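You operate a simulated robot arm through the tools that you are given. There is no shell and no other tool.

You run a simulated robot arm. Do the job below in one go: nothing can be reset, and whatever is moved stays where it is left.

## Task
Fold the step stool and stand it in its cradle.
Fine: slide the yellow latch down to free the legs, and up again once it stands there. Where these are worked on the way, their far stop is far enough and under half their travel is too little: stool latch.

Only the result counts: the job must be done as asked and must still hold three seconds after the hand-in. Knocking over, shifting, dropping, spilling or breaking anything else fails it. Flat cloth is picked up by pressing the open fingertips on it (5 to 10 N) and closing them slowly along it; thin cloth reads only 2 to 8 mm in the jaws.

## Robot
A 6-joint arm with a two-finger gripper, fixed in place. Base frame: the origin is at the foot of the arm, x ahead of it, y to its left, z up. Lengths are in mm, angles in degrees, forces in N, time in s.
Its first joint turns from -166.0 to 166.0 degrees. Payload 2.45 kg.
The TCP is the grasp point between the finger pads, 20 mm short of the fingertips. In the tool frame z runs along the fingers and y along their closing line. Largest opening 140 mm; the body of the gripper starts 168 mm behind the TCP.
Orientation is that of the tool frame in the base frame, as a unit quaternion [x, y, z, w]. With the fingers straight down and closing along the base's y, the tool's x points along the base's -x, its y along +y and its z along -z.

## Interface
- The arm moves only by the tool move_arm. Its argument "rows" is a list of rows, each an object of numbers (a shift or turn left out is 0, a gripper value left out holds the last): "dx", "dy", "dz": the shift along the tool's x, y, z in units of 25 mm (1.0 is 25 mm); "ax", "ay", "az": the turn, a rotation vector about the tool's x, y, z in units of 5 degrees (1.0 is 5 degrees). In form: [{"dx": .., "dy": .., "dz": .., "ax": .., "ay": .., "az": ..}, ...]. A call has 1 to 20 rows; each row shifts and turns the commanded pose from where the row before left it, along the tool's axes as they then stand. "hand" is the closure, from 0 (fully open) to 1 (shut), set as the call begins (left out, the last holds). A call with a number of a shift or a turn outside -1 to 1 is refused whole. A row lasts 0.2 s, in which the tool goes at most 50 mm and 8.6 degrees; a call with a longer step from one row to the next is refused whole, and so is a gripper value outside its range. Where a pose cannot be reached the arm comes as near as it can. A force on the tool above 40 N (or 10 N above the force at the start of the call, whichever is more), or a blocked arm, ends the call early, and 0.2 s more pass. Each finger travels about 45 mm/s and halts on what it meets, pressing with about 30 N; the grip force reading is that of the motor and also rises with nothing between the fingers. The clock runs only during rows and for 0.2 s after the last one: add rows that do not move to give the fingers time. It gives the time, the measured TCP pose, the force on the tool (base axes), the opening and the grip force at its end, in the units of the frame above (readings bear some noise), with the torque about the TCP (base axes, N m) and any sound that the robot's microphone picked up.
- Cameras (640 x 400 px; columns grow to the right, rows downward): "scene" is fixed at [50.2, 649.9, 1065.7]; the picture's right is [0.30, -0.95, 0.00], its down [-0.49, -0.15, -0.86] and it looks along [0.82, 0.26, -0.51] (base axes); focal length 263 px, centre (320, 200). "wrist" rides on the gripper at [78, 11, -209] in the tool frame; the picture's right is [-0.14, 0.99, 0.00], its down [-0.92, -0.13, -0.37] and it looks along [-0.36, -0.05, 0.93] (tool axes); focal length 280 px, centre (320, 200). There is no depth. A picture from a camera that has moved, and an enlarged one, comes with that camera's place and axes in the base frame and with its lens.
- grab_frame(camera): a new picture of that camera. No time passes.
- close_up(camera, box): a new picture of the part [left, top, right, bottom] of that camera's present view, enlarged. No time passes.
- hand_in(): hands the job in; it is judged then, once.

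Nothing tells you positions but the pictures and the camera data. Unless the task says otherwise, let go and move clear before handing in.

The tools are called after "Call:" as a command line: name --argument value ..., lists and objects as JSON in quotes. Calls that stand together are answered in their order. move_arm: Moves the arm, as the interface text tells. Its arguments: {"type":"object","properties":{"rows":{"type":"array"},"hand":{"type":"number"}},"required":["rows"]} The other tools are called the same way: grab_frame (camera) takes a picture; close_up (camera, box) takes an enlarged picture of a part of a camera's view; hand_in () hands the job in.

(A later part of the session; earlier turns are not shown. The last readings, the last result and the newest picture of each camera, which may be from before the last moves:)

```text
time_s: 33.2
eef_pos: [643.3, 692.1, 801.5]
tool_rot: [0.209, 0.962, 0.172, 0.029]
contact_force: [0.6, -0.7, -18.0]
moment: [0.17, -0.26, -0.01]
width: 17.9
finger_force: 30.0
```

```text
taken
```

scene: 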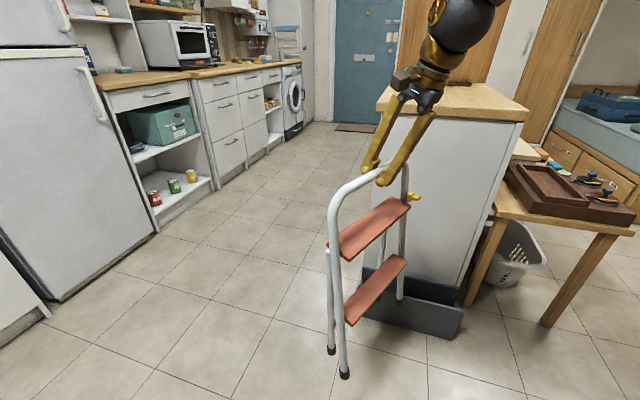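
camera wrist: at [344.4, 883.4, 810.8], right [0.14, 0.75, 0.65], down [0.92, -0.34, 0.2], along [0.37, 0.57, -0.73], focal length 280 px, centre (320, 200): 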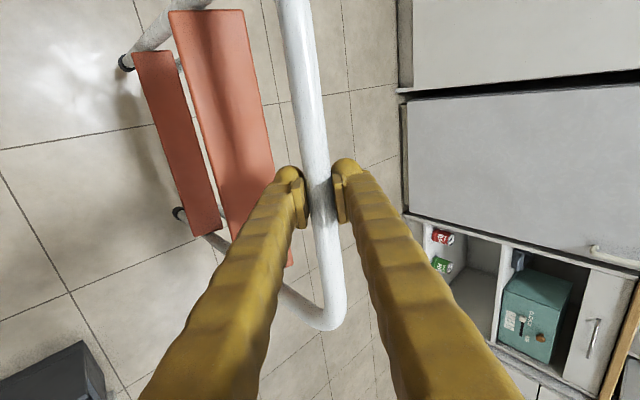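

Now the tool is at 20 degrees tilt and yaw about -23 degrees. I continue turning about the vertical.

Call:
move_arm --rows '[{"ay": -0.2, "az": 0.5}, {"ay": -0.309, "az": 0.844}, {"ay": -0.309, "az": 0.844}, {"ay": -0.309, "az": 0.844}, {"ay": -0.309, "az": 0.844}, {"ay": -0.309, "az": 0.844}, {"ay": -0.309, "az": 0.844}, {"ay": -0.309, "az": 0.844}, {"ay": -0.309, "az": 0.844}, {"ay": -0.2, "az": 0.5}, {}]'

Call:
grab_frame --camera "scene"

```text
time_s: 35.6
eef_pos: [642.8, 693.2, 802.2]
tool_rot: [0.536, 0.827, 0.146, 0.088]
contact_force: [0.6, 1.1, -16.2]
moment: [-0.1, -0.24, 0.0]
width: 18.3
finger_force: 29.8
```

```text
taken
```

scene: 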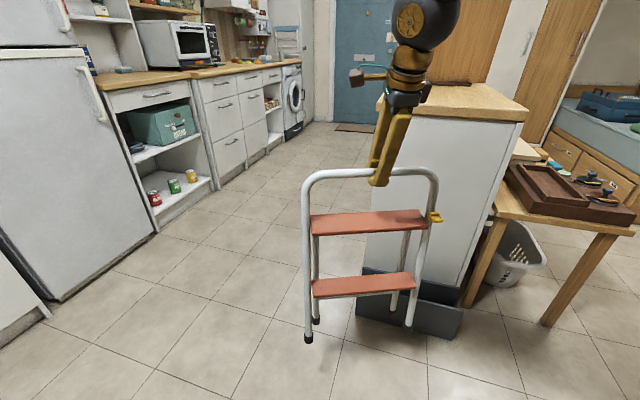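

Good; yaw is now -66 degrees. I turn the remaining 24 degrees with a small roll correction.

Call:
move_arm --rows '[{"ay": -0.25, "az": 0.6}, {"ay": -0.309, "az": 0.844}, {"ay": -0.309, "az": 0.844}, {"ay": -0.309, "az": 0.844}, {"ay": -0.309, "az": 0.844}, {"ay": -0.3, "az": 0.56}, {}, {}]'

Call:
grab_frame --camera "scene"

Call:
grab_frame --camera "wrist"

```text
time_s: 37.4
eef_pos: [640.6, 693.1, 801.7]
tool_rot: [0.697, 0.697, 0.118, 0.121]
contact_force: [-0.2, -0.4, -16.0]
moment: [-0.11, -0.17, -0.02]
width: 18.3
finger_force: 29.6
```

```text
taken
```

scene: 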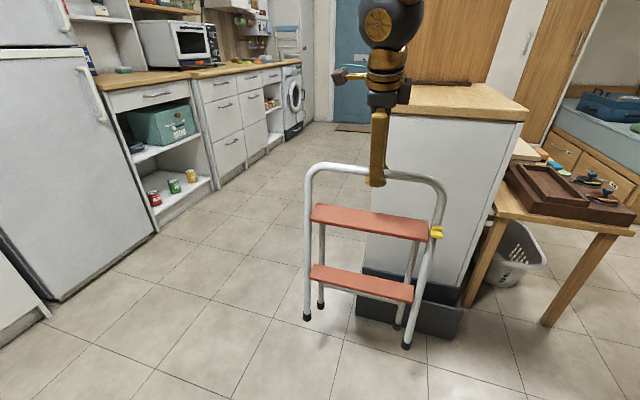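

```text
taken
camera wrist: at [582.6, 772.8, 1001.9], right [0.93, -0.14, 0.33], down [-0.24, -0.92, 0.31], along [0.26, -0.37, -0.89], focal length 280 px, centre (320, 200)
```

wrist: 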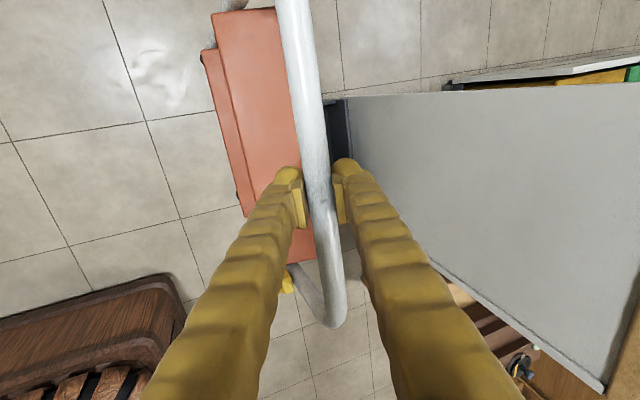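

The stool now faces the cradle squarely. I zoom to measure its feet and lean.

Call:
close_up --camera "scene" --box '[290, 280, 430, 360]'

Call:
close_up --camera "scene" --box '[290, 150, 460, 270]'

```text
4.57 times, centred on (360, 320) of scene
camera zoom: at [50.2, 649.9, 1065.7], right [0.3, -0.95, 0.0], down [-0.49, -0.15, -0.86], along [0.82, 0.26, -0.51], focal length 1202 px, centre (137, -349)
```

zoom: 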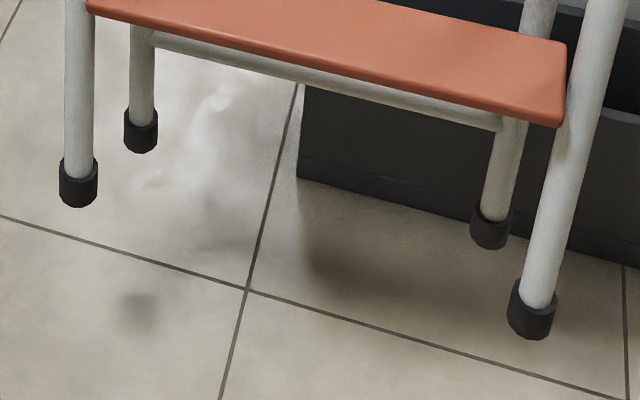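

```text
3.33 times, centred on (375, 210) of scene
camera zoom: at [50.2, 649.9, 1065.7], right [0.3, -0.95, 0.0], down [-0.49, -0.15, -0.86], along [0.82, 0.26, -0.51], focal length 876 px, centre (137, 167)
```

zoom: 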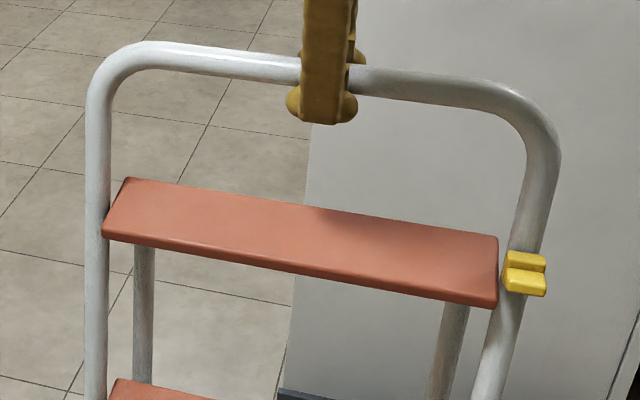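

The frame leans about 6 degrees and the rear legs have opened slightly (63 mm foot offset). I tilt the tool outward again so the frame swings back and the legs close.

Call:
move_arm --rows '[{"ax": -0.7}, {"ax": -0.7}, {"ax": -0.7}, {"ax": -0.7}, {"ax": -0.4}, {}, {}, {}]'

Call:
close_up --camera "scene" --box '[290, 280, 430, 360]'

```text
time_s: 39.2
eef_pos: [641.8, 692.6, 800.7]
tool_rot: [0.693, 0.694, 0.139, 0.141]
contact_force: [-0.1, 0.2, -16.5]
moment: [-0.13, 0.08, -0.01]
width: 17.8
finger_force: 29.8
out of reach, approached as far as the arm can: row 2, 3, 4
```

```text
4.57 times, centred on (360, 320) of scene
camera zoom: at [50.2, 649.9, 1065.7], right [0.3, -0.95, 0.0], down [-0.49, -0.15, -0.86], along [0.82, 0.26, -0.51], focal length 1202 px, centre (137, -349)
```

zoom: 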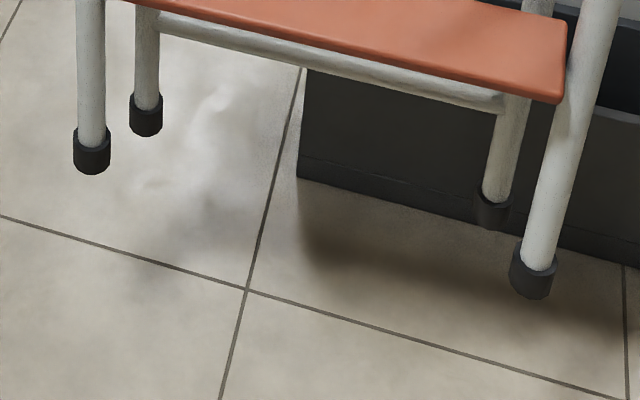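

With the tool slightly more tilted the frame leans only 3 degrees and the legs are closed (46 mm offset). I now carry it to just in front of the cradle, centred on y 526.

Call:
move_arm --rows '[{"dx": -0.33, "dy": 0.217, "dz": 0.09}, {"dx": -0.664, "dy": 0.434, "dz": 0.183}, {"dx": -0.664, "dy": 0.434, "dz": 0.183}, {"dx": -0.664, "dy": 0.434, "dz": 0.183}, {"dx": -0.664, "dy": 0.434, "dz": 0.183}, {"dx": -0.664, "dy": 0.434, "dz": 0.183}, {"dx": -0.664, "dy": 0.434, "dz": 0.183}, {"dx": -0.664, "dy": 0.434, "dz": 0.183}, {"dx": -0.664, "dy": 0.434, "dz": 0.183}, {"dx": -0.664, "dy": 0.434, "dz": 0.183}, {"dx": -0.33, "dy": 0.217, "dz": 0.09}, {}, {}]'

Call:
grab_frame --camera "scene"

Call:
grab_frame --camera "wrist"

```text
time_s: 42.0
eef_pos: [767.7, 527.2, 812.2]
tool_rot: [0.689, 0.692, 0.15, 0.153]
contact_force: [-0.6, 0.2, -16.9]
moment: [-0.12, 0.11, -0.01]
width: 18.4
finger_force: 30.4
out of reach, approached as far as the arm can: row 1
```

```text
taken
```

scene: 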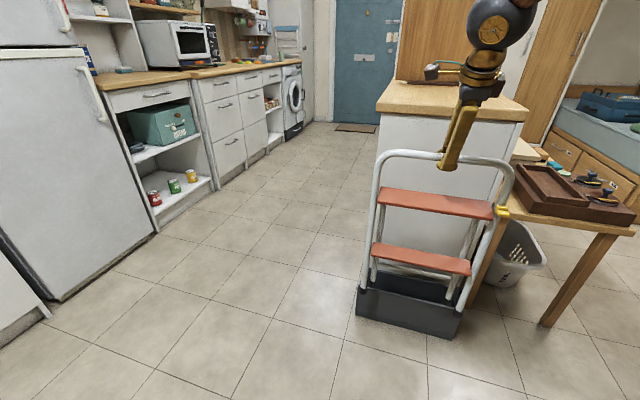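

```text
taken
camera wrist: at [688.8, 606.8, 1006.2], right [0.9, -0.13, 0.42], down [-0.27, -0.92, 0.29], along [0.34, -0.37, -0.86], focal length 280 px, centre (320, 200)
```

wrist: 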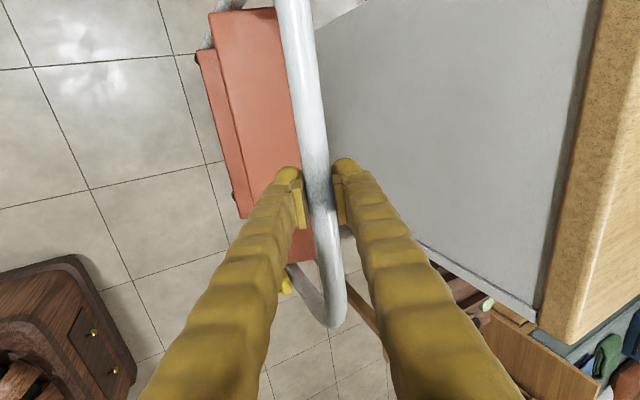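

The stool now hangs just before and above the cradle. I zoom on feet and cradle to measure them together.

Call:
close_up --camera "scene" --box '[345, 245, 485, 345]'

Call:
close_up --camera "scene" --box '[350, 250, 400, 320]'

Call:
close_up --camera "scene" --box '[420, 265, 480, 345]'

```text
4.00 times, centred on (415, 295) of scene
camera zoom: at [50.2, 649.9, 1065.7], right [0.3, -0.95, 0.0], down [-0.49, -0.15, -0.86], along [0.82, 0.26, -0.51], focal length 1052 px, centre (-60, -180)
```

zoom: 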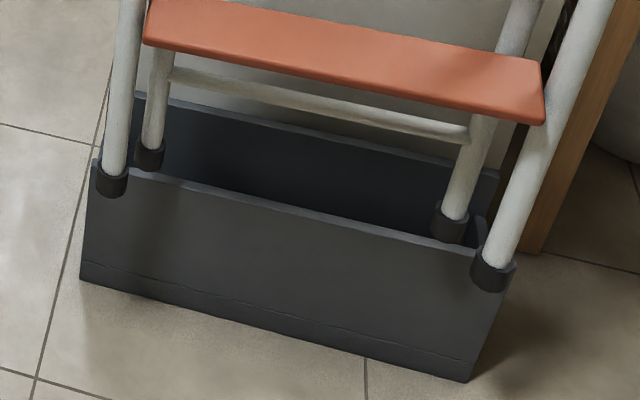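

```text
5.71 times, centred on (375, 285) of scene
camera zoom: at [50.2, 649.9, 1065.7], right [0.3, -0.95, 0.0], down [-0.49, -0.15, -0.86], along [0.82, 0.26, -0.51], focal length 1502 px, centre (6, -286)
```

zoom: 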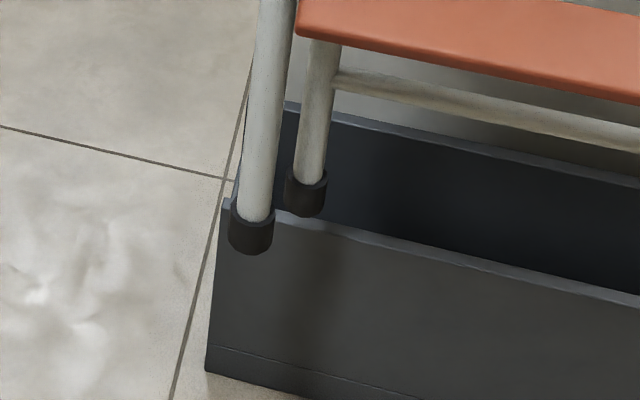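

```text
5.00 times, centred on (450, 305) of scene
camera zoom: at [50.2, 649.9, 1065.7], right [0.3, -0.95, 0.0], down [-0.49, -0.15, -0.86], along [0.82, 0.26, -0.51], focal length 1315 px, centre (-330, -325)
```

zoom: 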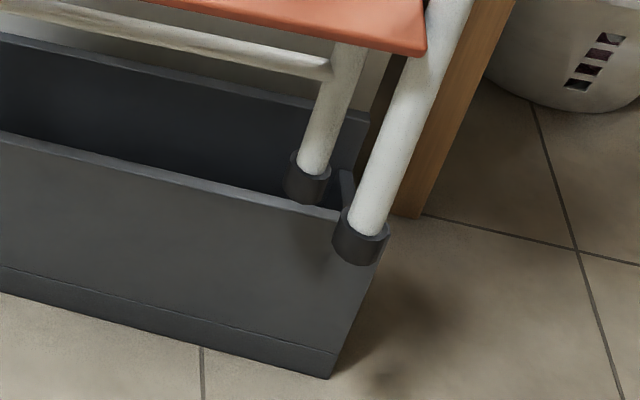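

Measured: stool feet centred at y≈533.5 with front feet at x≈746 and rear feet about 40 mm behind; the slot is about x 835–931, y 333–718. I move 116 mm ahead and 8 mm right to hang over the slot.

Call:
move_arm --rows '[{"dx": -0.02, "dy": 0.264, "dz": 0.122}, {"dx": -0.04, "dy": 0.528, "dz": 0.244}, {"dx": -0.04, "dy": 0.528, "dz": 0.244}, {"dx": -0.04, "dy": 0.528, "dz": 0.244}, {"dx": -0.04, "dy": 0.528, "dz": 0.244}, {"dx": -0.04, "dy": 0.528, "dz": 0.244}, {"dx": -0.04, "dy": 0.528, "dz": 0.244}, {"dx": -0.04, "dy": 0.528, "dz": 0.244}, {"dx": -0.02, "dy": 0.264, "dz": 0.122}, {}, {}, {}]'

Call:
close_up --camera "scene" --box '[345, 235, 485, 335]'

Call:
grab_frame --camera "scene"

```text
time_s: 44.6
eef_pos: [883.4, 520.6, 813.0]
tool_rot: [0.689, 0.692, 0.15, 0.154]
contact_force: [-1.0, 0.3, -17.3]
moment: [-0.14, 0.12, -0.02]
width: 18.1
finger_force: 30.2
```

```text
4.00 times, centred on (415, 285) of scene
camera zoom: at [50.2, 649.9, 1065.7], right [0.3, -0.95, 0.0], down [-0.49, -0.15, -0.86], along [0.82, 0.26, -0.51], focal length 1052 px, centre (-60, -140)
```

zoom: 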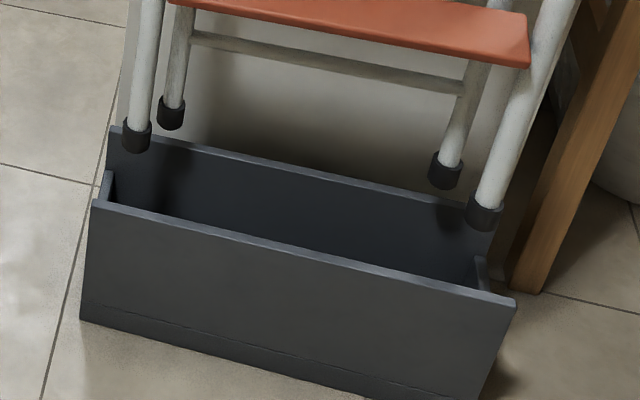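

```text
taken
```

scene: 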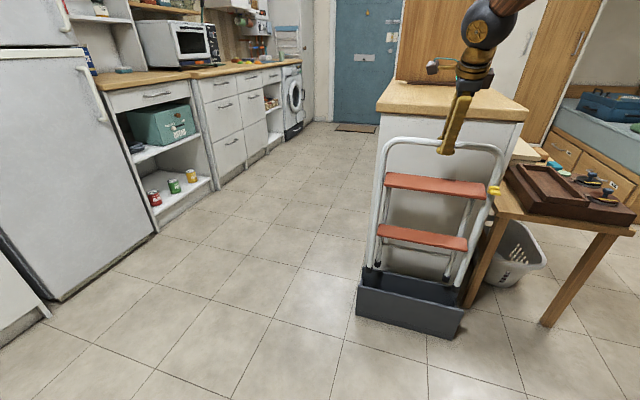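

Over the slot: feet extents x 842–917, centred on the slot, y mid 527. I lower the first 70 mm and check again.

Call:
move_arm --rows '[{"dx": -0.05, "dy": -0.13, "dz": 0.38}, {"dy": -0.293, "dz": 0.635}, {"dy": -0.293, "dz": 0.635}, {"dy": -0.293, "dz": 0.635}, {"dy": -0.13, "dz": 0.35}, {}, {}]'

Call:
close_up --camera "scene" --box '[345, 235, 485, 335]'

```text
time_s: 46.2
eef_pos: [884.8, 520.7, 739.2]
tool_rot: [0.689, 0.692, 0.15, 0.153]
contact_force: [0.2, 0.2, -15.9]
moment: [-0.15, 0.09, 0.02]
width: 18.0
finger_force: 30.5
```

```text
4.00 times, centred on (415, 285) of scene
camera zoom: at [50.2, 649.9, 1065.7], right [0.3, -0.95, 0.0], down [-0.49, -0.15, -0.86], along [0.82, 0.26, -0.51], focal length 1052 px, centre (-60, -140)
```

zoom: 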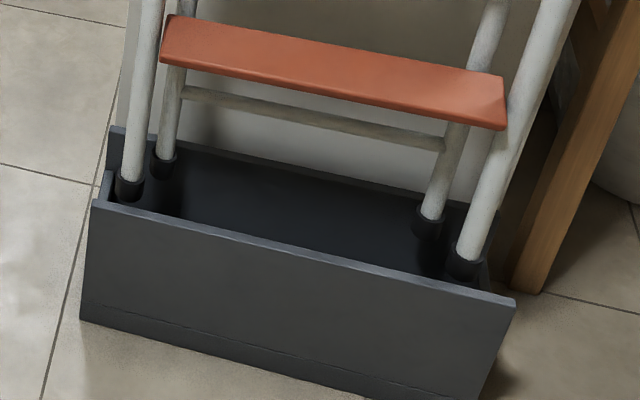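

The feet have entered the slot cleanly. I continue lowering.

Call:
move_arm --rows '[{"dy": -0.15, "dz": 0.32}, {"dy": -0.251, "dz": 0.544}, {"dy": -0.251, "dz": 0.544}, {"dy": -0.251, "dz": 0.544}, {"dy": -0.251, "dz": 0.544}, {"dy": -0.251, "dz": 0.544}, {"dy": -0.251, "dz": 0.544}, {"dy": -0.251, "dz": 0.544}, {"dy": -0.15, "dz": 0.32}, {}]'

Call:
close_up --camera "scene" --box '[345, 215, 513, 335]'

```text
time_s: 48.4
eef_pos: [886.5, 517.7, 620.3]
tool_rot: [0.689, 0.692, 0.15, 0.152]
contact_force: [0.3, -0.7, -15.6]
moment: [-0.13, 0.06, 0.0]
width: 18.0
finger_force: 30.0
```

```text
3.33 times, centred on (429, 275) of scene
camera zoom: at [50.2, 649.9, 1065.7], right [0.3, -0.95, 0.0], down [-0.49, -0.15, -0.86], along [0.82, 0.26, -0.51], focal length 876 px, centre (-43, -50)
```

zoom: 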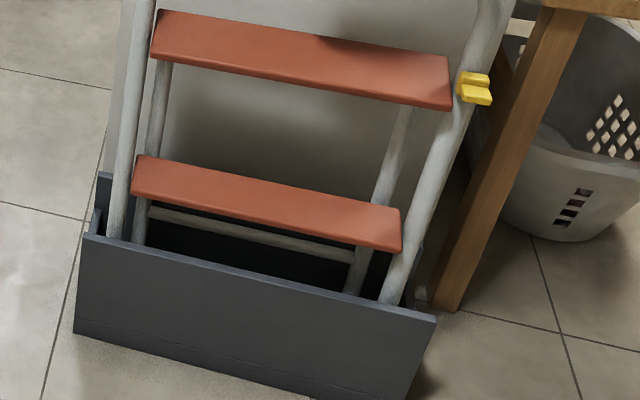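

Feet are about 60 mm above the ground level. I lower slowly until the weight rests on the cradle floor.

Call:
move_arm --rows '[{"dy": -0.1, "dz": 0.218}, {"dy": -0.1, "dz": 0.218}, {"dy": -0.1, "dz": 0.218}, {"dy": -0.1, "dz": 0.218}, {}]'

```text
time_s: 49.6
eef_pos: [891.4, 521.1, 599.3]
tool_rot: [0.689, 0.693, 0.148, 0.15]
contact_force: [-0.4, -2.8, -7.0]
moment: [-0.12, -0.04, -0.01]
width: 18.1
finger_force: 30.0
out of reach, approached as far as the arm can: row 4
```

The force has dropped to about 7 N, so something already supports part of the weight. I look.

Call:
close_up --camera "scene" --box '[345, 215, 513, 335]'

Call:
grab_frame --camera "scene"

Call:
grab_frame --camera "wrist"

```text
3.33 times, centred on (429, 275) of scene
camera zoom: at [50.2, 649.9, 1065.7], right [0.3, -0.95, 0.0], down [-0.49, -0.15, -0.86], along [0.82, 0.26, -0.51], focal length 876 px, centre (-43, -50)
```

zoom: 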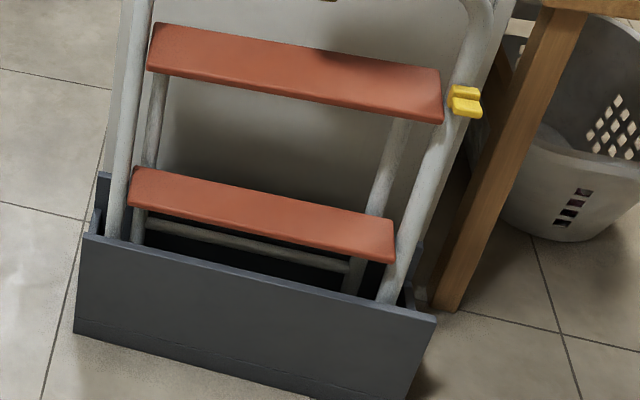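

```text
taken
```

scene: 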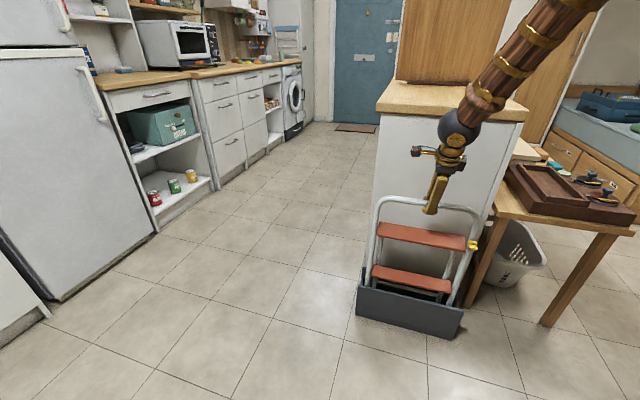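

```text
taken
camera wrist: at [815.2, 600.2, 793.9], right [0.9, -0.13, 0.41], down [-0.26, -0.92, 0.29], along [0.34, -0.37, -0.87], focal length 280 px, centre (320, 200)
```

wrist: 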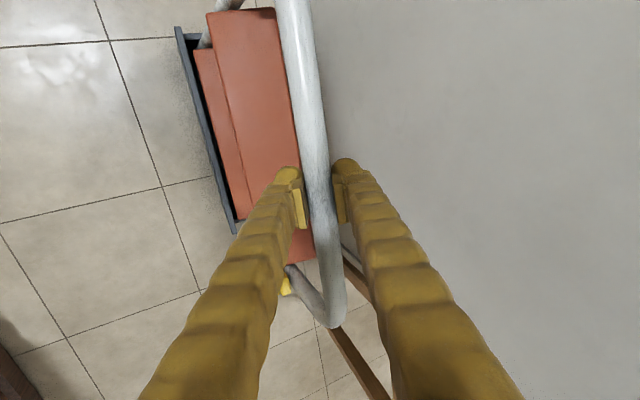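

The feet are near the cradle floor and the arm reports a reach limit. I try lowering a bit more with a slightly steeper tool.

Call:
move_arm --rows '[{"dy": -0.06, "dz": 0.13, "ax": 0.2}, {"dy": -0.06, "dz": 0.13, "ax": 0.2}, {}]'

```text
time_s: 50.4
eef_pos: [890.9, 520.8, 592.2]
tool_rot: [0.693, 0.693, 0.14, 0.14]
contact_force: [-1.2, 5.4, 34.9]
moment: [0.02, -0.02, -0.01]
width: 17.5
finger_force: 29.9
```

The feet now stand firmly on the cradle floor (35 N pushing). I ease up 3 mm to relieve the load and look at the stance.

Call:
move_arm --rows '[{"dy": 0.05, "dz": -0.108}, {}, {}]'

Call:
close_up --camera "scene" --box '[345, 180, 513, 300]'

Call:
close_up --camera "wrist" --box '[140, 0, 360, 260]'

```text
time_s: 51.2
eef_pos: [891.0, 519.1, 592.6]
tool_rot: [0.693, 0.693, 0.137, 0.141]
contact_force: [-0.8, 4.2, -4.4]
moment: [0.54, -0.01, -0.03]
width: 17.5
finger_force: 29.9
```

```text
3.33 times, centred on (429, 240) of scene
camera zoom: at [50.2, 649.9, 1065.7], right [0.3, -0.95, 0.0], down [-0.49, -0.15, -0.86], along [0.82, 0.26, -0.51], focal length 876 px, centre (-43, 67)
```

zoom: 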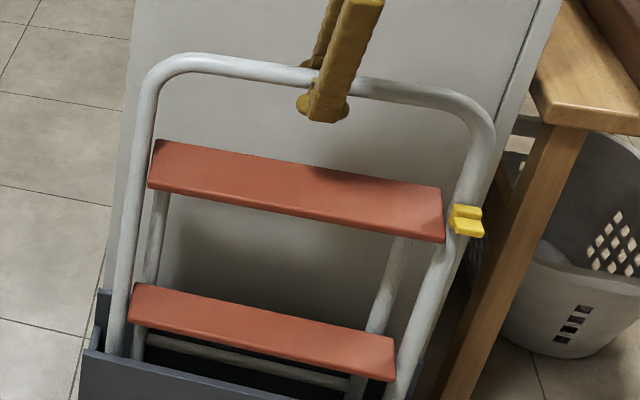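

```text
1.54 times, centred on (250, 130) of wrist
camera zoom: at [820.4, 600.1, 789.2], right [0.91, -0.13, 0.38], down [-0.26, -0.92, 0.3], along [0.31, -0.37, -0.87], focal length 431 px, centre (428, 308)
```

zoom: 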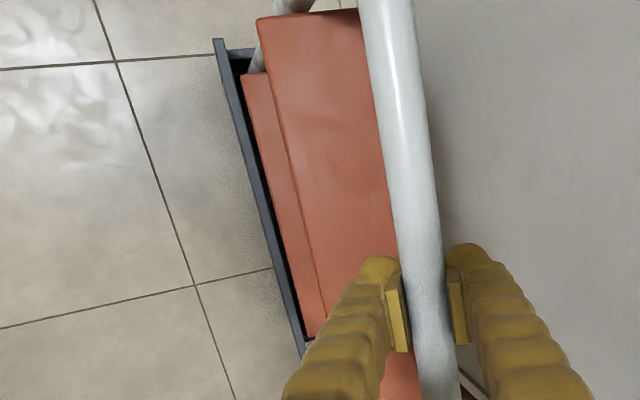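

The stool stands in the cradle, leaning only slightly back. I open the fingers just enough and check that it stays.

Call:
move_arm --hand 0.76 --rows '[{}, {}, {}]'

Call:
close_up --camera "scene" --box '[345, 180, 513, 300]'

Call:
close_up --camera "wrist" --box '[240, 120, 400, 240]'

```text
time_s: 52.0
eef_pos: [891.8, 520.6, 593.7]
tool_rot: [0.692, 0.695, 0.138, 0.141]
contact_force: [-0.8, -0.5, -0.5]
moment: [0.01, -0.01, -0.02]
width: 34.1
finger_force: 0.2
```

```text
3.33 times, centred on (429, 240) of scene
camera zoom: at [50.2, 649.9, 1065.7], right [0.3, -0.95, 0.0], down [-0.49, -0.15, -0.86], along [0.82, 0.26, -0.51], focal length 876 px, centre (-43, 67)
```

zoom: 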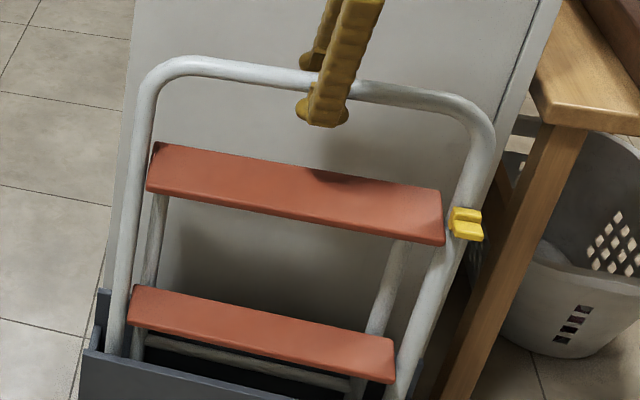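

```text
3.33 times, centred on (320, 180) of wrist
camera zoom: at [820.7, 600.5, 790.6], right [0.91, -0.13, 0.38], down [-0.26, -0.92, 0.29], along [0.31, -0.37, -0.87], focal length 935 px, centre (320, 267)
```

zoom: 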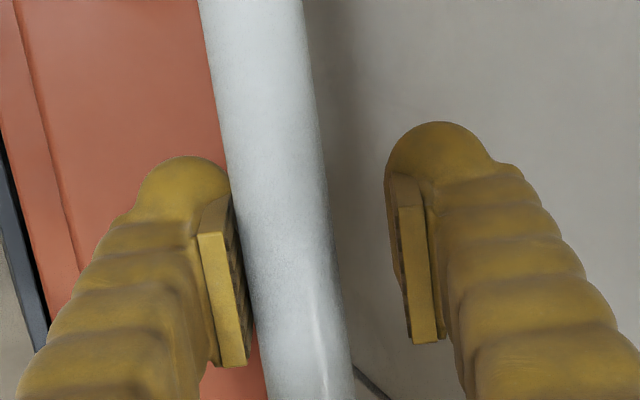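

The bar rests close to the front pad. I shift the tool back 5 mm to see whether the stool follows or stands by itself.

Call:
move_arm --rows '[{"dy": -0.2}, {}, {}, {}]'

Call:
close_up --camera "wrist" --box '[240, 120, 400, 240]'

Call:
close_up --camera "scene" --box '[345, 180, 513, 300]'

```text
time_s: 53.0
eef_pos: [886.3, 520.9, 591.0]
tool_rot: [0.692, 0.694, 0.138, 0.142]
contact_force: [-1.1, 0.3, 0.4]
moment: [0.01, 0.0, -0.01]
width: 34.0
finger_force: 0.1
```

```text
3.33 times, centred on (320, 180) of wrist
camera zoom: at [815.8, 601.0, 788.4], right [0.91, -0.13, 0.38], down [-0.26, -0.92, 0.29], along [0.31, -0.37, -0.87], focal length 935 px, centre (320, 267)
```

zoom: 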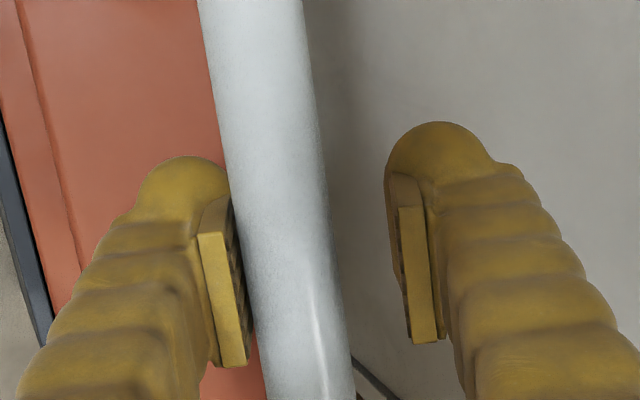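

```text
3.33 times, centred on (429, 240) of scene
camera zoom: at [50.2, 649.9, 1065.7], right [0.3, -0.95, 0.0], down [-0.49, -0.15, -0.86], along [0.82, 0.26, -0.51], focal length 876 px, centre (-43, 67)
```

zoom: 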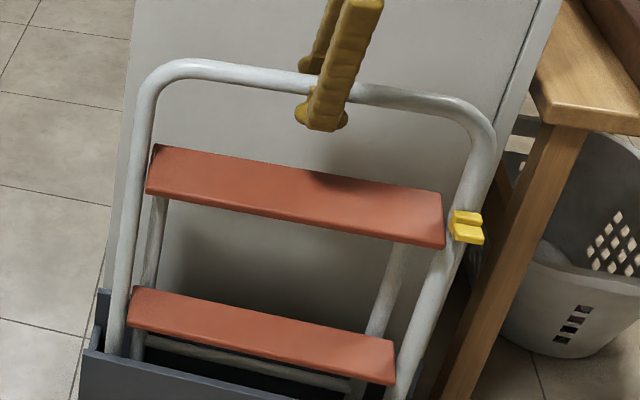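

The bar follows, so it leans lightly forward on the finger. I let it down gently forward until it rests against the cradle's front wall.

Call:
move_arm --rows '[{"dy": -0.092, "dz": -0.039}, {"dy": -0.092, "dz": -0.039}, {"dy": -0.092, "dz": -0.039}, {"dy": -0.092, "dz": -0.039}, {"dy": -0.092, "dz": -0.039}, {"dy": -0.092, "dz": -0.039}, {}, {}]'

Call:
close_up --camera "wrist" --box '[240, 120, 400, 240]'

Call:
close_up --camera "scene" --box '[345, 180, 513, 300]'

```text
time_s: 54.8
eef_pos: [870.9, 520.8, 590.9]
tool_rot: [0.693, 0.694, 0.138, 0.141]
contact_force: [0.3, 0.5, -0.2]
moment: [0.02, 0.05, -0.01]
width: 33.5
finger_force: 0.0
```

```text
3.33 times, centred on (320, 180) of wrist
camera zoom: at [800.0, 599.4, 788.1], right [0.91, -0.13, 0.38], down [-0.26, -0.92, 0.29], along [0.31, -0.37, -0.87], focal length 935 px, centre (320, 267)
```

zoom: 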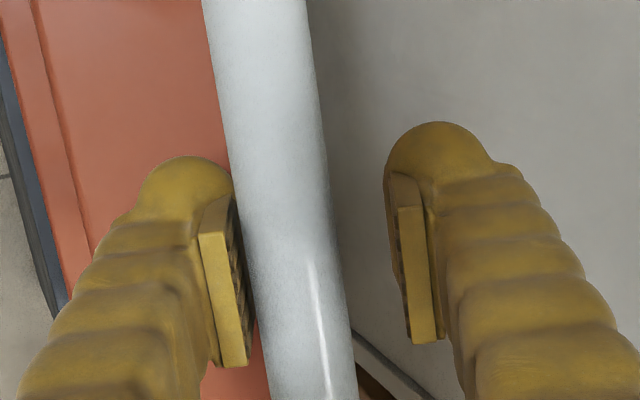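

```text
3.33 times, centred on (429, 240) of scene
camera zoom: at [50.2, 649.9, 1065.7], right [0.3, -0.95, 0.0], down [-0.49, -0.15, -0.86], along [0.82, 0.26, -0.51], focal length 876 px, centre (-43, 67)
```

zoom: 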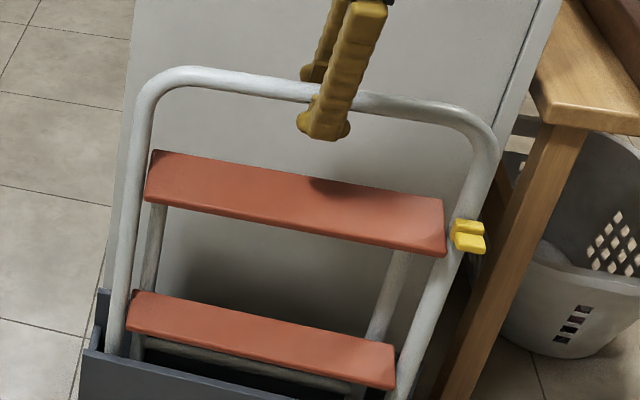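

It still follows, or has just come to rest. I continue another 15 mm.

Call:
move_arm --rows '[{"dy": -0.092, "dz": -0.039}, {"dy": -0.092, "dz": -0.039}, {"dy": -0.092, "dz": -0.039}, {"dy": -0.092, "dz": -0.039}, {}, {}]'

Call:
close_up --camera "wrist" --box '[240, 120, 400, 240]'

Call:
close_up --camera "scene" --box '[345, 180, 513, 300]'

```text
time_s: 56.2
eef_pos: [861.5, 519.2, 593.1]
tool_rot: [0.692, 0.695, 0.137, 0.141]
contact_force: [0.3, 0.0, 0.2]
moment: [-0.01, 0.0, 0.01]
width: 33.8
finger_force: 0.2
```

```text
3.33 times, centred on (320, 180) of wrist
camera zoom: at [791.4, 599.5, 789.2], right [0.91, -0.13, 0.38], down [-0.26, -0.92, 0.3], along [0.31, -0.37, -0.88], focal length 935 px, centre (320, 267)
```

zoom: 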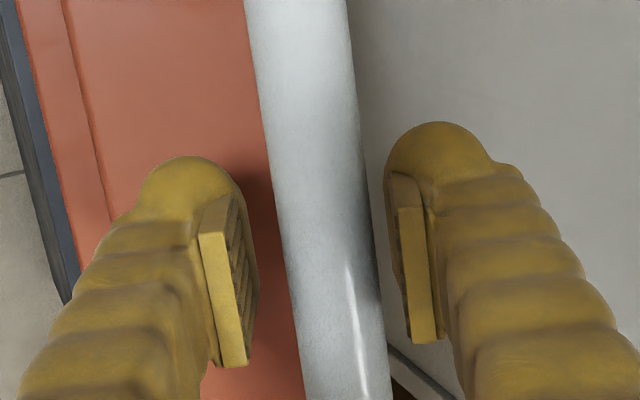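

```text
3.33 times, centred on (429, 240) of scene
camera zoom: at [50.2, 649.9, 1065.7], right [0.3, -0.95, 0.0], down [-0.49, -0.15, -0.86], along [0.82, 0.26, -0.51], focal length 876 px, centre (-43, 67)
```

zoom: 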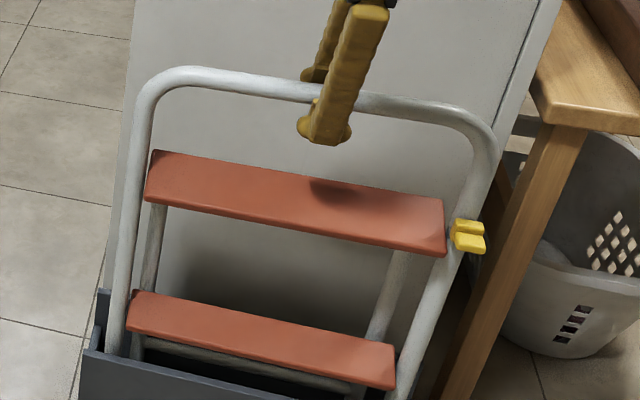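

The stool now stands by itself, upright. I recentre the fingers slightly and withdraw along the tool axis.

Call:
move_arm --rows '[{"dy": 0.14}, {"dz": -0.5}, {"dz": -0.8}, {"dz": -1}, {"dz": -1}, {"dz": -1}, {"dz": -1}, {}]'

Call:
close_up --camera "scene" --box '[345, 150, 515, 340]'

Call:
grab_frame --camera "wrist"

Call:
close_up --camera "scene" --box '[440, 200, 520, 260]'

```text
time_s: 58.0
eef_pos: [812.0, 520.9, 716.0]
tool_rot: [0.692, 0.694, 0.139, 0.141]
contact_force: [-0.6, -0.2, 0.2]
moment: [-0.01, -0.03, 0.02]
width: 33.6
finger_force: 0.1
```

```text
2.11 times, centred on (430, 245) of scene
camera zoom: at [50.2, 649.9, 1065.7], right [0.3, -0.95, 0.0], down [-0.49, -0.15, -0.86], along [0.82, 0.26, -0.51], focal length 554 px, centre (88, 105)
```

zoom: 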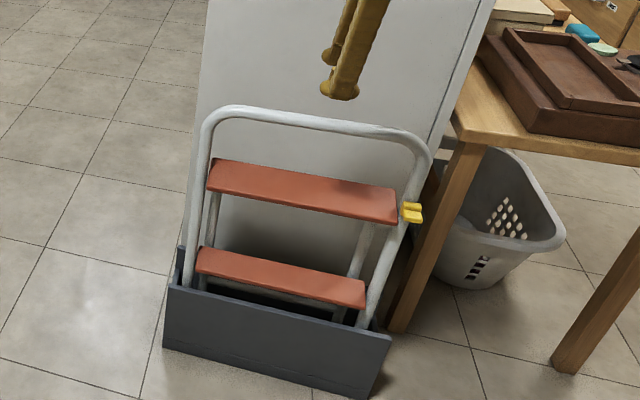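

```text
taken
camera wrist: at [742.3, 601.4, 912.7], right [0.91, -0.13, 0.38], down [-0.26, -0.92, 0.29], along [0.31, -0.37, -0.87], focal length 280 px, centre (320, 200)
```

wrist: 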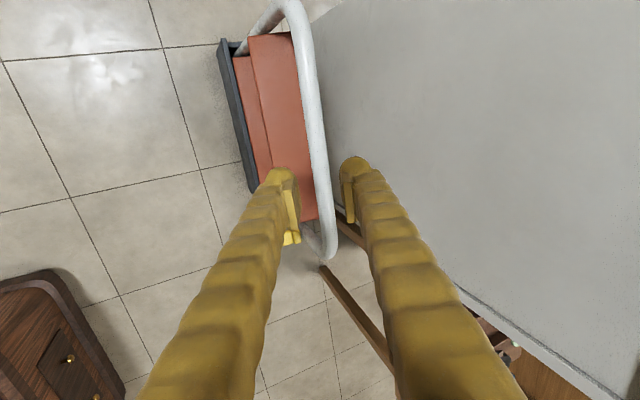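

```text
6.67 times, centred on (480, 230) of scene
camera zoom: at [50.2, 649.9, 1065.7], right [0.3, -0.95, 0.0], down [-0.49, -0.15, -0.86], along [0.82, 0.26, -0.51], focal length 1753 px, centre (-747, 0)
```

zoom: 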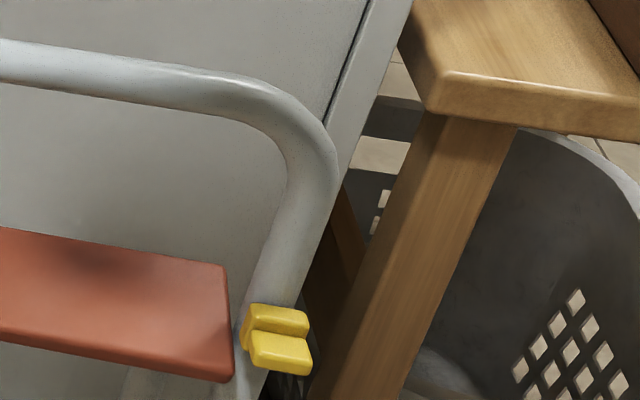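

The stool stands folded in the cradle by itself. To push the latch up I will grip its tab from the front with the fingers closing along y, so I first retreat, set the tool vertical and turn it back.

Call:
move_arm --rows '[{"dx": -0.667, "dy": -0.755, "dz": -0.61}, {"dx": -0.667, "dy": -0.755, "dz": -0.61}, {"dx": -0.667, "dy": -0.755, "dz": -0.61}, {"dx": -0.667, "dy": -0.755, "dz": -0.61}, {"dx": -0.667, "dy": -0.755, "dz": -0.61}, {"dx": -0.667, "dy": -0.755, "dz": -0.61}, {"ax": 0.9}, {"ax": 0.9}, {"ax": 0.9}, {"ax": 0.9}, {"ax": 0.9}, {}]'

Call:
move_arm --rows '[{"az": -0.9}, {"az": -0.9}, {"az": -0.9}, {"az": -0.9}, {"az": -0.9}, {"az": -0.9}, {"az": -0.9}, {"az": -0.9}, {"az": -0.9}, {"az": -0.9}, {"az": -0.9}, {"az": -0.9}, {"az": -0.9}, {"az": -0.9}, {"az": -0.9}, {"az": -0.9}, {"az": -0.9}, {"az": -0.9}, {"az": -0.9}, {"az": -0.9}]'

Call:
grab_frame --camera "scene"

Call:
grab_frame --camera "wrist"

```text
time_s: 60.6
eef_pos: [687.6, 422.1, 776.1]
tool_rot: [0.706, 0.708, 0.001, 0.003]
contact_force: [-0.2, 0.1, -0.1]
moment: [0.01, 0.01, -0.04]
width: 34.0
finger_force: 0.0
out of reach, approached as far as the arm can: row 4, 5, 6
```

```text
time_s: 64.8
eef_pos: [688.1, 423.2, 776.1]
tool_rot: [-0.001, 1.0, -0.002, 0.002]
contact_force: [1.0, -0.1, -0.6]
moment: [0.03, 0.0, -0.04]
width: 33.8
finger_force: 0.1
```

```text
taken
```

scene: 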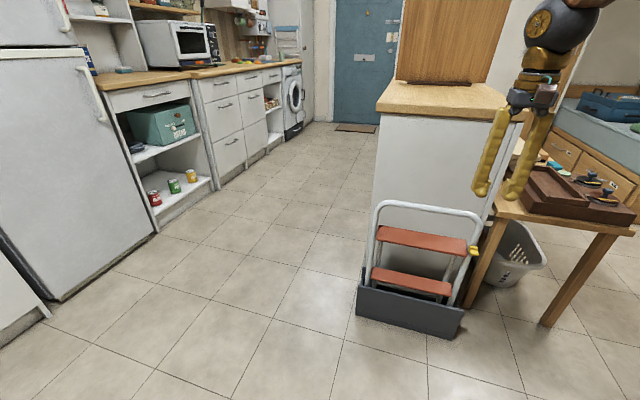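

```text
taken
camera wrist: at [609.1, 435.0, 983.8], right [0.14, 0.99, 0.0], down [0.92, -0.12, 0.37], along [0.37, -0.05, -0.93], focal length 280 px, centre (320, 200)
```

wrist: 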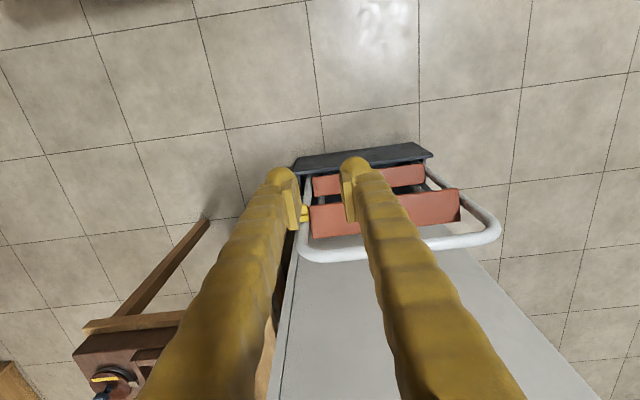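

The tool is vertical, fingers closing along y. I zoom on the latch from here to triangulate it.

Call:
close_up --camera "wrist" --box '[260, 150, 360, 270]'

Call:
close_up --camera "scene" --box '[450, 230, 500, 270]'

```text
3.33 times, centred on (310, 210) of wrist
camera zoom: at [609.1, 435.0, 983.8], right [0.14, 0.99, 0.0], down [0.92, -0.12, 0.37], along [0.37, -0.05, -0.93], focal length 935 px, centre (353, 167)
```

zoom: 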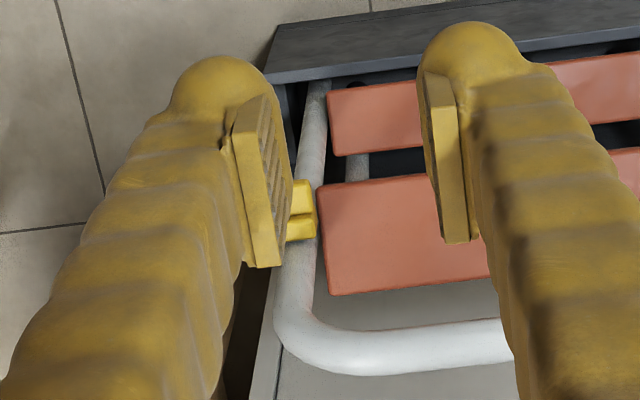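

```text
10.00 times, centred on (475, 250) of scene
camera zoom: at [50.2, 649.9, 1065.7], right [0.3, -0.95, 0.0], down [-0.49, -0.15, -0.86], along [0.82, 0.26, -0.51], focal length 2629 px, centre (-1230, -300)
```

zoom: 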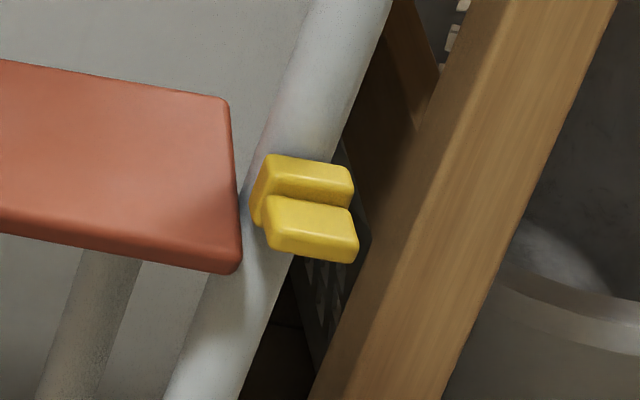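

The finger hides part of the latch. I open to 84 mm and shift so the latch lies between the fingers.

Call:
move_arm --hand 0.4 --rows '[{"dx": -0.52, "dy": -0.58, "dz": 0.76}, {"dx": -0.52, "dy": -0.58, "dz": 0.76}, {"dx": -0.52, "dy": -0.58, "dz": 0.76}, {"dx": -0.52, "dy": -0.58, "dz": 0.76}, {}, {}]'

Call:
grab_frame --camera "wrist"

Call:
close_up --camera "wrist" --box '[250, 190, 410, 310]'

```text
time_s: 66.2
eef_pos: [743.8, 365.1, 699.3]
tool_rot: [-0.001, 1.0, -0.001, 0.002]
contact_force: [1.0, -0.7, 1.1]
moment: [0.01, 0.0, 0.0]
width: 83.9
finger_force: 0.0
```

```text
taken
camera wrist: at [663.4, 377.2, 907.9], right [0.14, 0.99, 0.0], down [0.92, -0.12, 0.37], along [0.37, -0.05, -0.93], focal length 280 px, centre (320, 200)
```

wrist: 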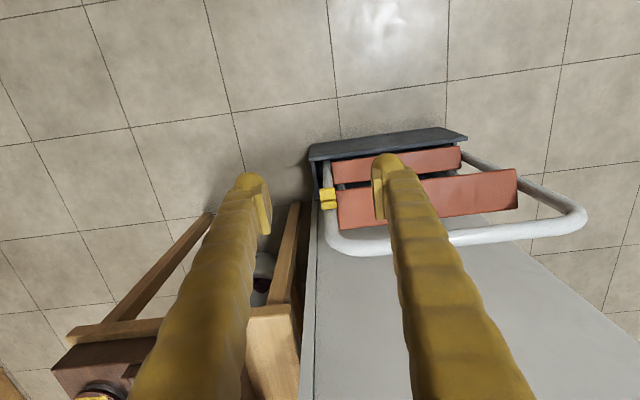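

```text
3.33 times, centred on (330, 250) of wrist
camera zoom: at [663.4, 377.2, 907.9], right [0.14, 0.99, 0.0], down [0.92, -0.12, 0.37], along [0.37, -0.05, -0.93], focal length 935 px, centre (287, 33)
```

zoom: 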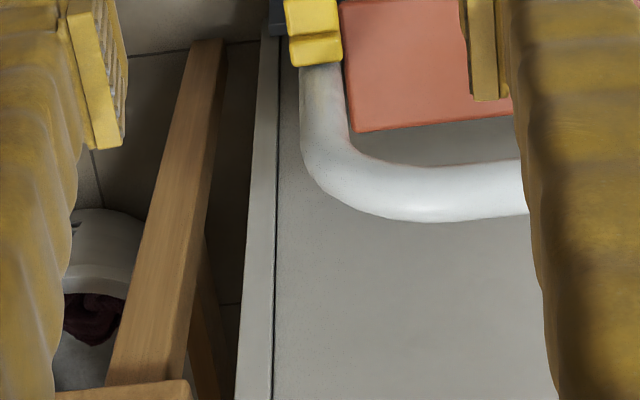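

The latch is visible now. I zoom on it for a precise position.

Call:
close_up --camera "wrist" --box '[300, 165, 360, 225]'

```text
6.67 times, centred on (330, 195) of wrist
camera zoom: at [663.4, 377.2, 907.9], right [0.14, 0.99, 0.0], down [0.92, -0.12, 0.37], along [0.37, -0.05, -0.93], focal length 1869 px, centre (253, 233)
```

zoom: 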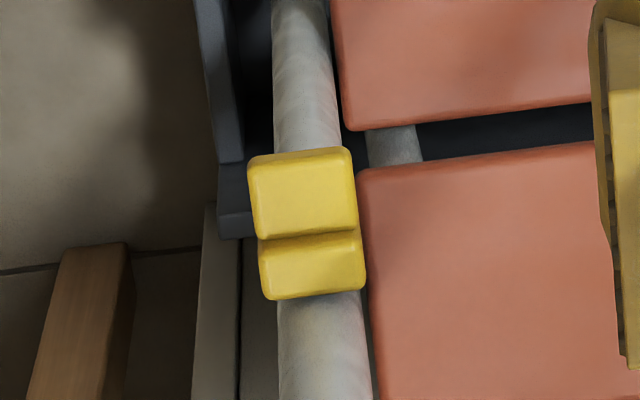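

The latch tab's top is near (822, 367, 483), about 26 mm wide. I go above it at (820, 367, 560).

Call:
move_arm --hand 0.6 --rows '[{"dx": -0.508, "dy": 0.011, "dz": 0.928}, {"dx": -0.508, "dy": 0.011, "dz": 0.928}, {"dx": -0.508, "dy": 0.011, "dz": 0.928}, {"dx": -0.508, "dy": 0.011, "dz": 0.928}, {"dx": -0.508, "dy": 0.011, "dz": 0.928}, {"dx": -0.508, "dy": 0.011, "dz": 0.928}, {}, {}]'

Call:
close_up --camera "wrist" --box '[240, 120, 400, 240]'

Call:
close_up --camera "scene" --box '[420, 180, 520, 280]'

```text
time_s: 68.0
eef_pos: [819.1, 365.4, 560.7]
tool_rot: [-0.001, 1.0, -0.002, 0.003]
contact_force: [-1.0, 0.2, 0.4]
moment: [0.02, 0.0, 0.01]
width: 56.1
finger_force: 0.0
```

```text
3.33 times, centred on (320, 180) of wrist
camera zoom: at [739.1, 377.7, 769.7], right [0.14, 0.99, 0.0], down [0.92, -0.12, 0.37], along [0.37, -0.05, -0.93], focal length 935 px, centre (320, 267)
```

zoom: 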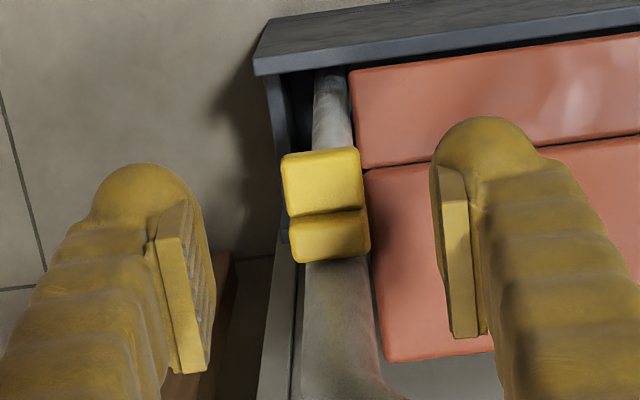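

```text
4.00 times, centred on (470, 230) of scene
camera zoom: at [50.2, 649.9, 1065.7], right [0.3, -0.95, 0.0], down [-0.49, -0.15, -0.86], along [0.82, 0.26, -0.51], focal length 1052 px, centre (-280, 80)
```

zoom: 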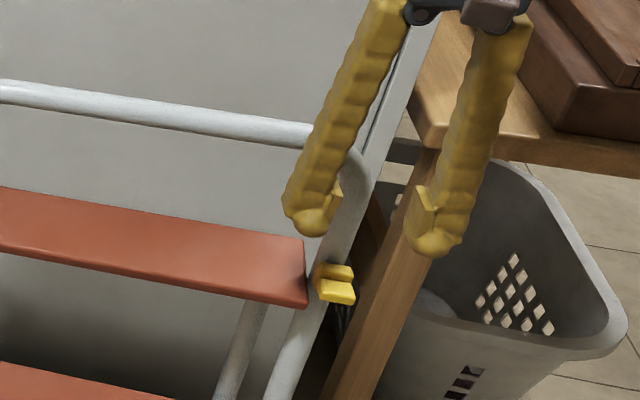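

The latch lines up (centre y≈366.5). I descend 75 mm so the pads straddle the tab.

Call:
move_arm --rows '[{"dx": -0.02, "dy": 0.012, "dz": 0.757}, {"dx": -0.02, "dy": 0.012, "dz": 0.757}, {"dx": -0.02, "dy": 0.012, "dz": 0.757}, {"dx": -0.02, "dy": 0.012, "dz": 0.757}, {}]'

Call:
close_up --camera "wrist" --box '[240, 120, 400, 240]'

Call:
close_up --camera "scene" --box '[440, 210, 520, 280]'

```text
time_s: 69.2
eef_pos: [819.1, 368.7, 485.3]
tool_rot: [-0.001, 1.0, -0.002, 0.002]
contact_force: [0.3, 0.7, 0.6]
moment: [0.01, 0.02, 0.02]
width: 55.8
finger_force: 0.1
```

```text
3.33 times, centred on (320, 180) of wrist
camera zoom: at [740.3, 381.2, 694.8], right [0.14, 0.99, 0.0], down [0.92, -0.12, 0.37], along [0.37, -0.05, -0.93], focal length 935 px, centre (320, 267)
```

zoom: 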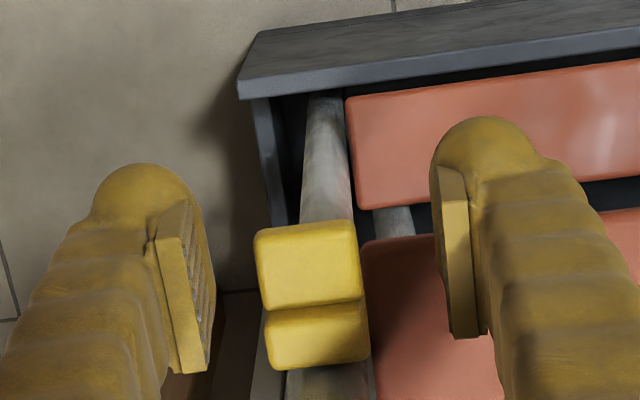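

```text
5.71 times, centred on (480, 245) of scene
camera zoom: at [50.2, 649.9, 1065.7], right [0.3, -0.95, 0.0], down [-0.49, -0.15, -0.86], along [0.82, 0.26, -0.51], focal length 1502 px, centre (-594, -57)
```

zoom: 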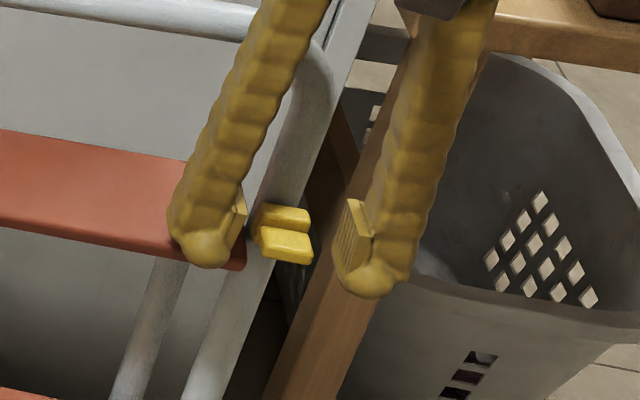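

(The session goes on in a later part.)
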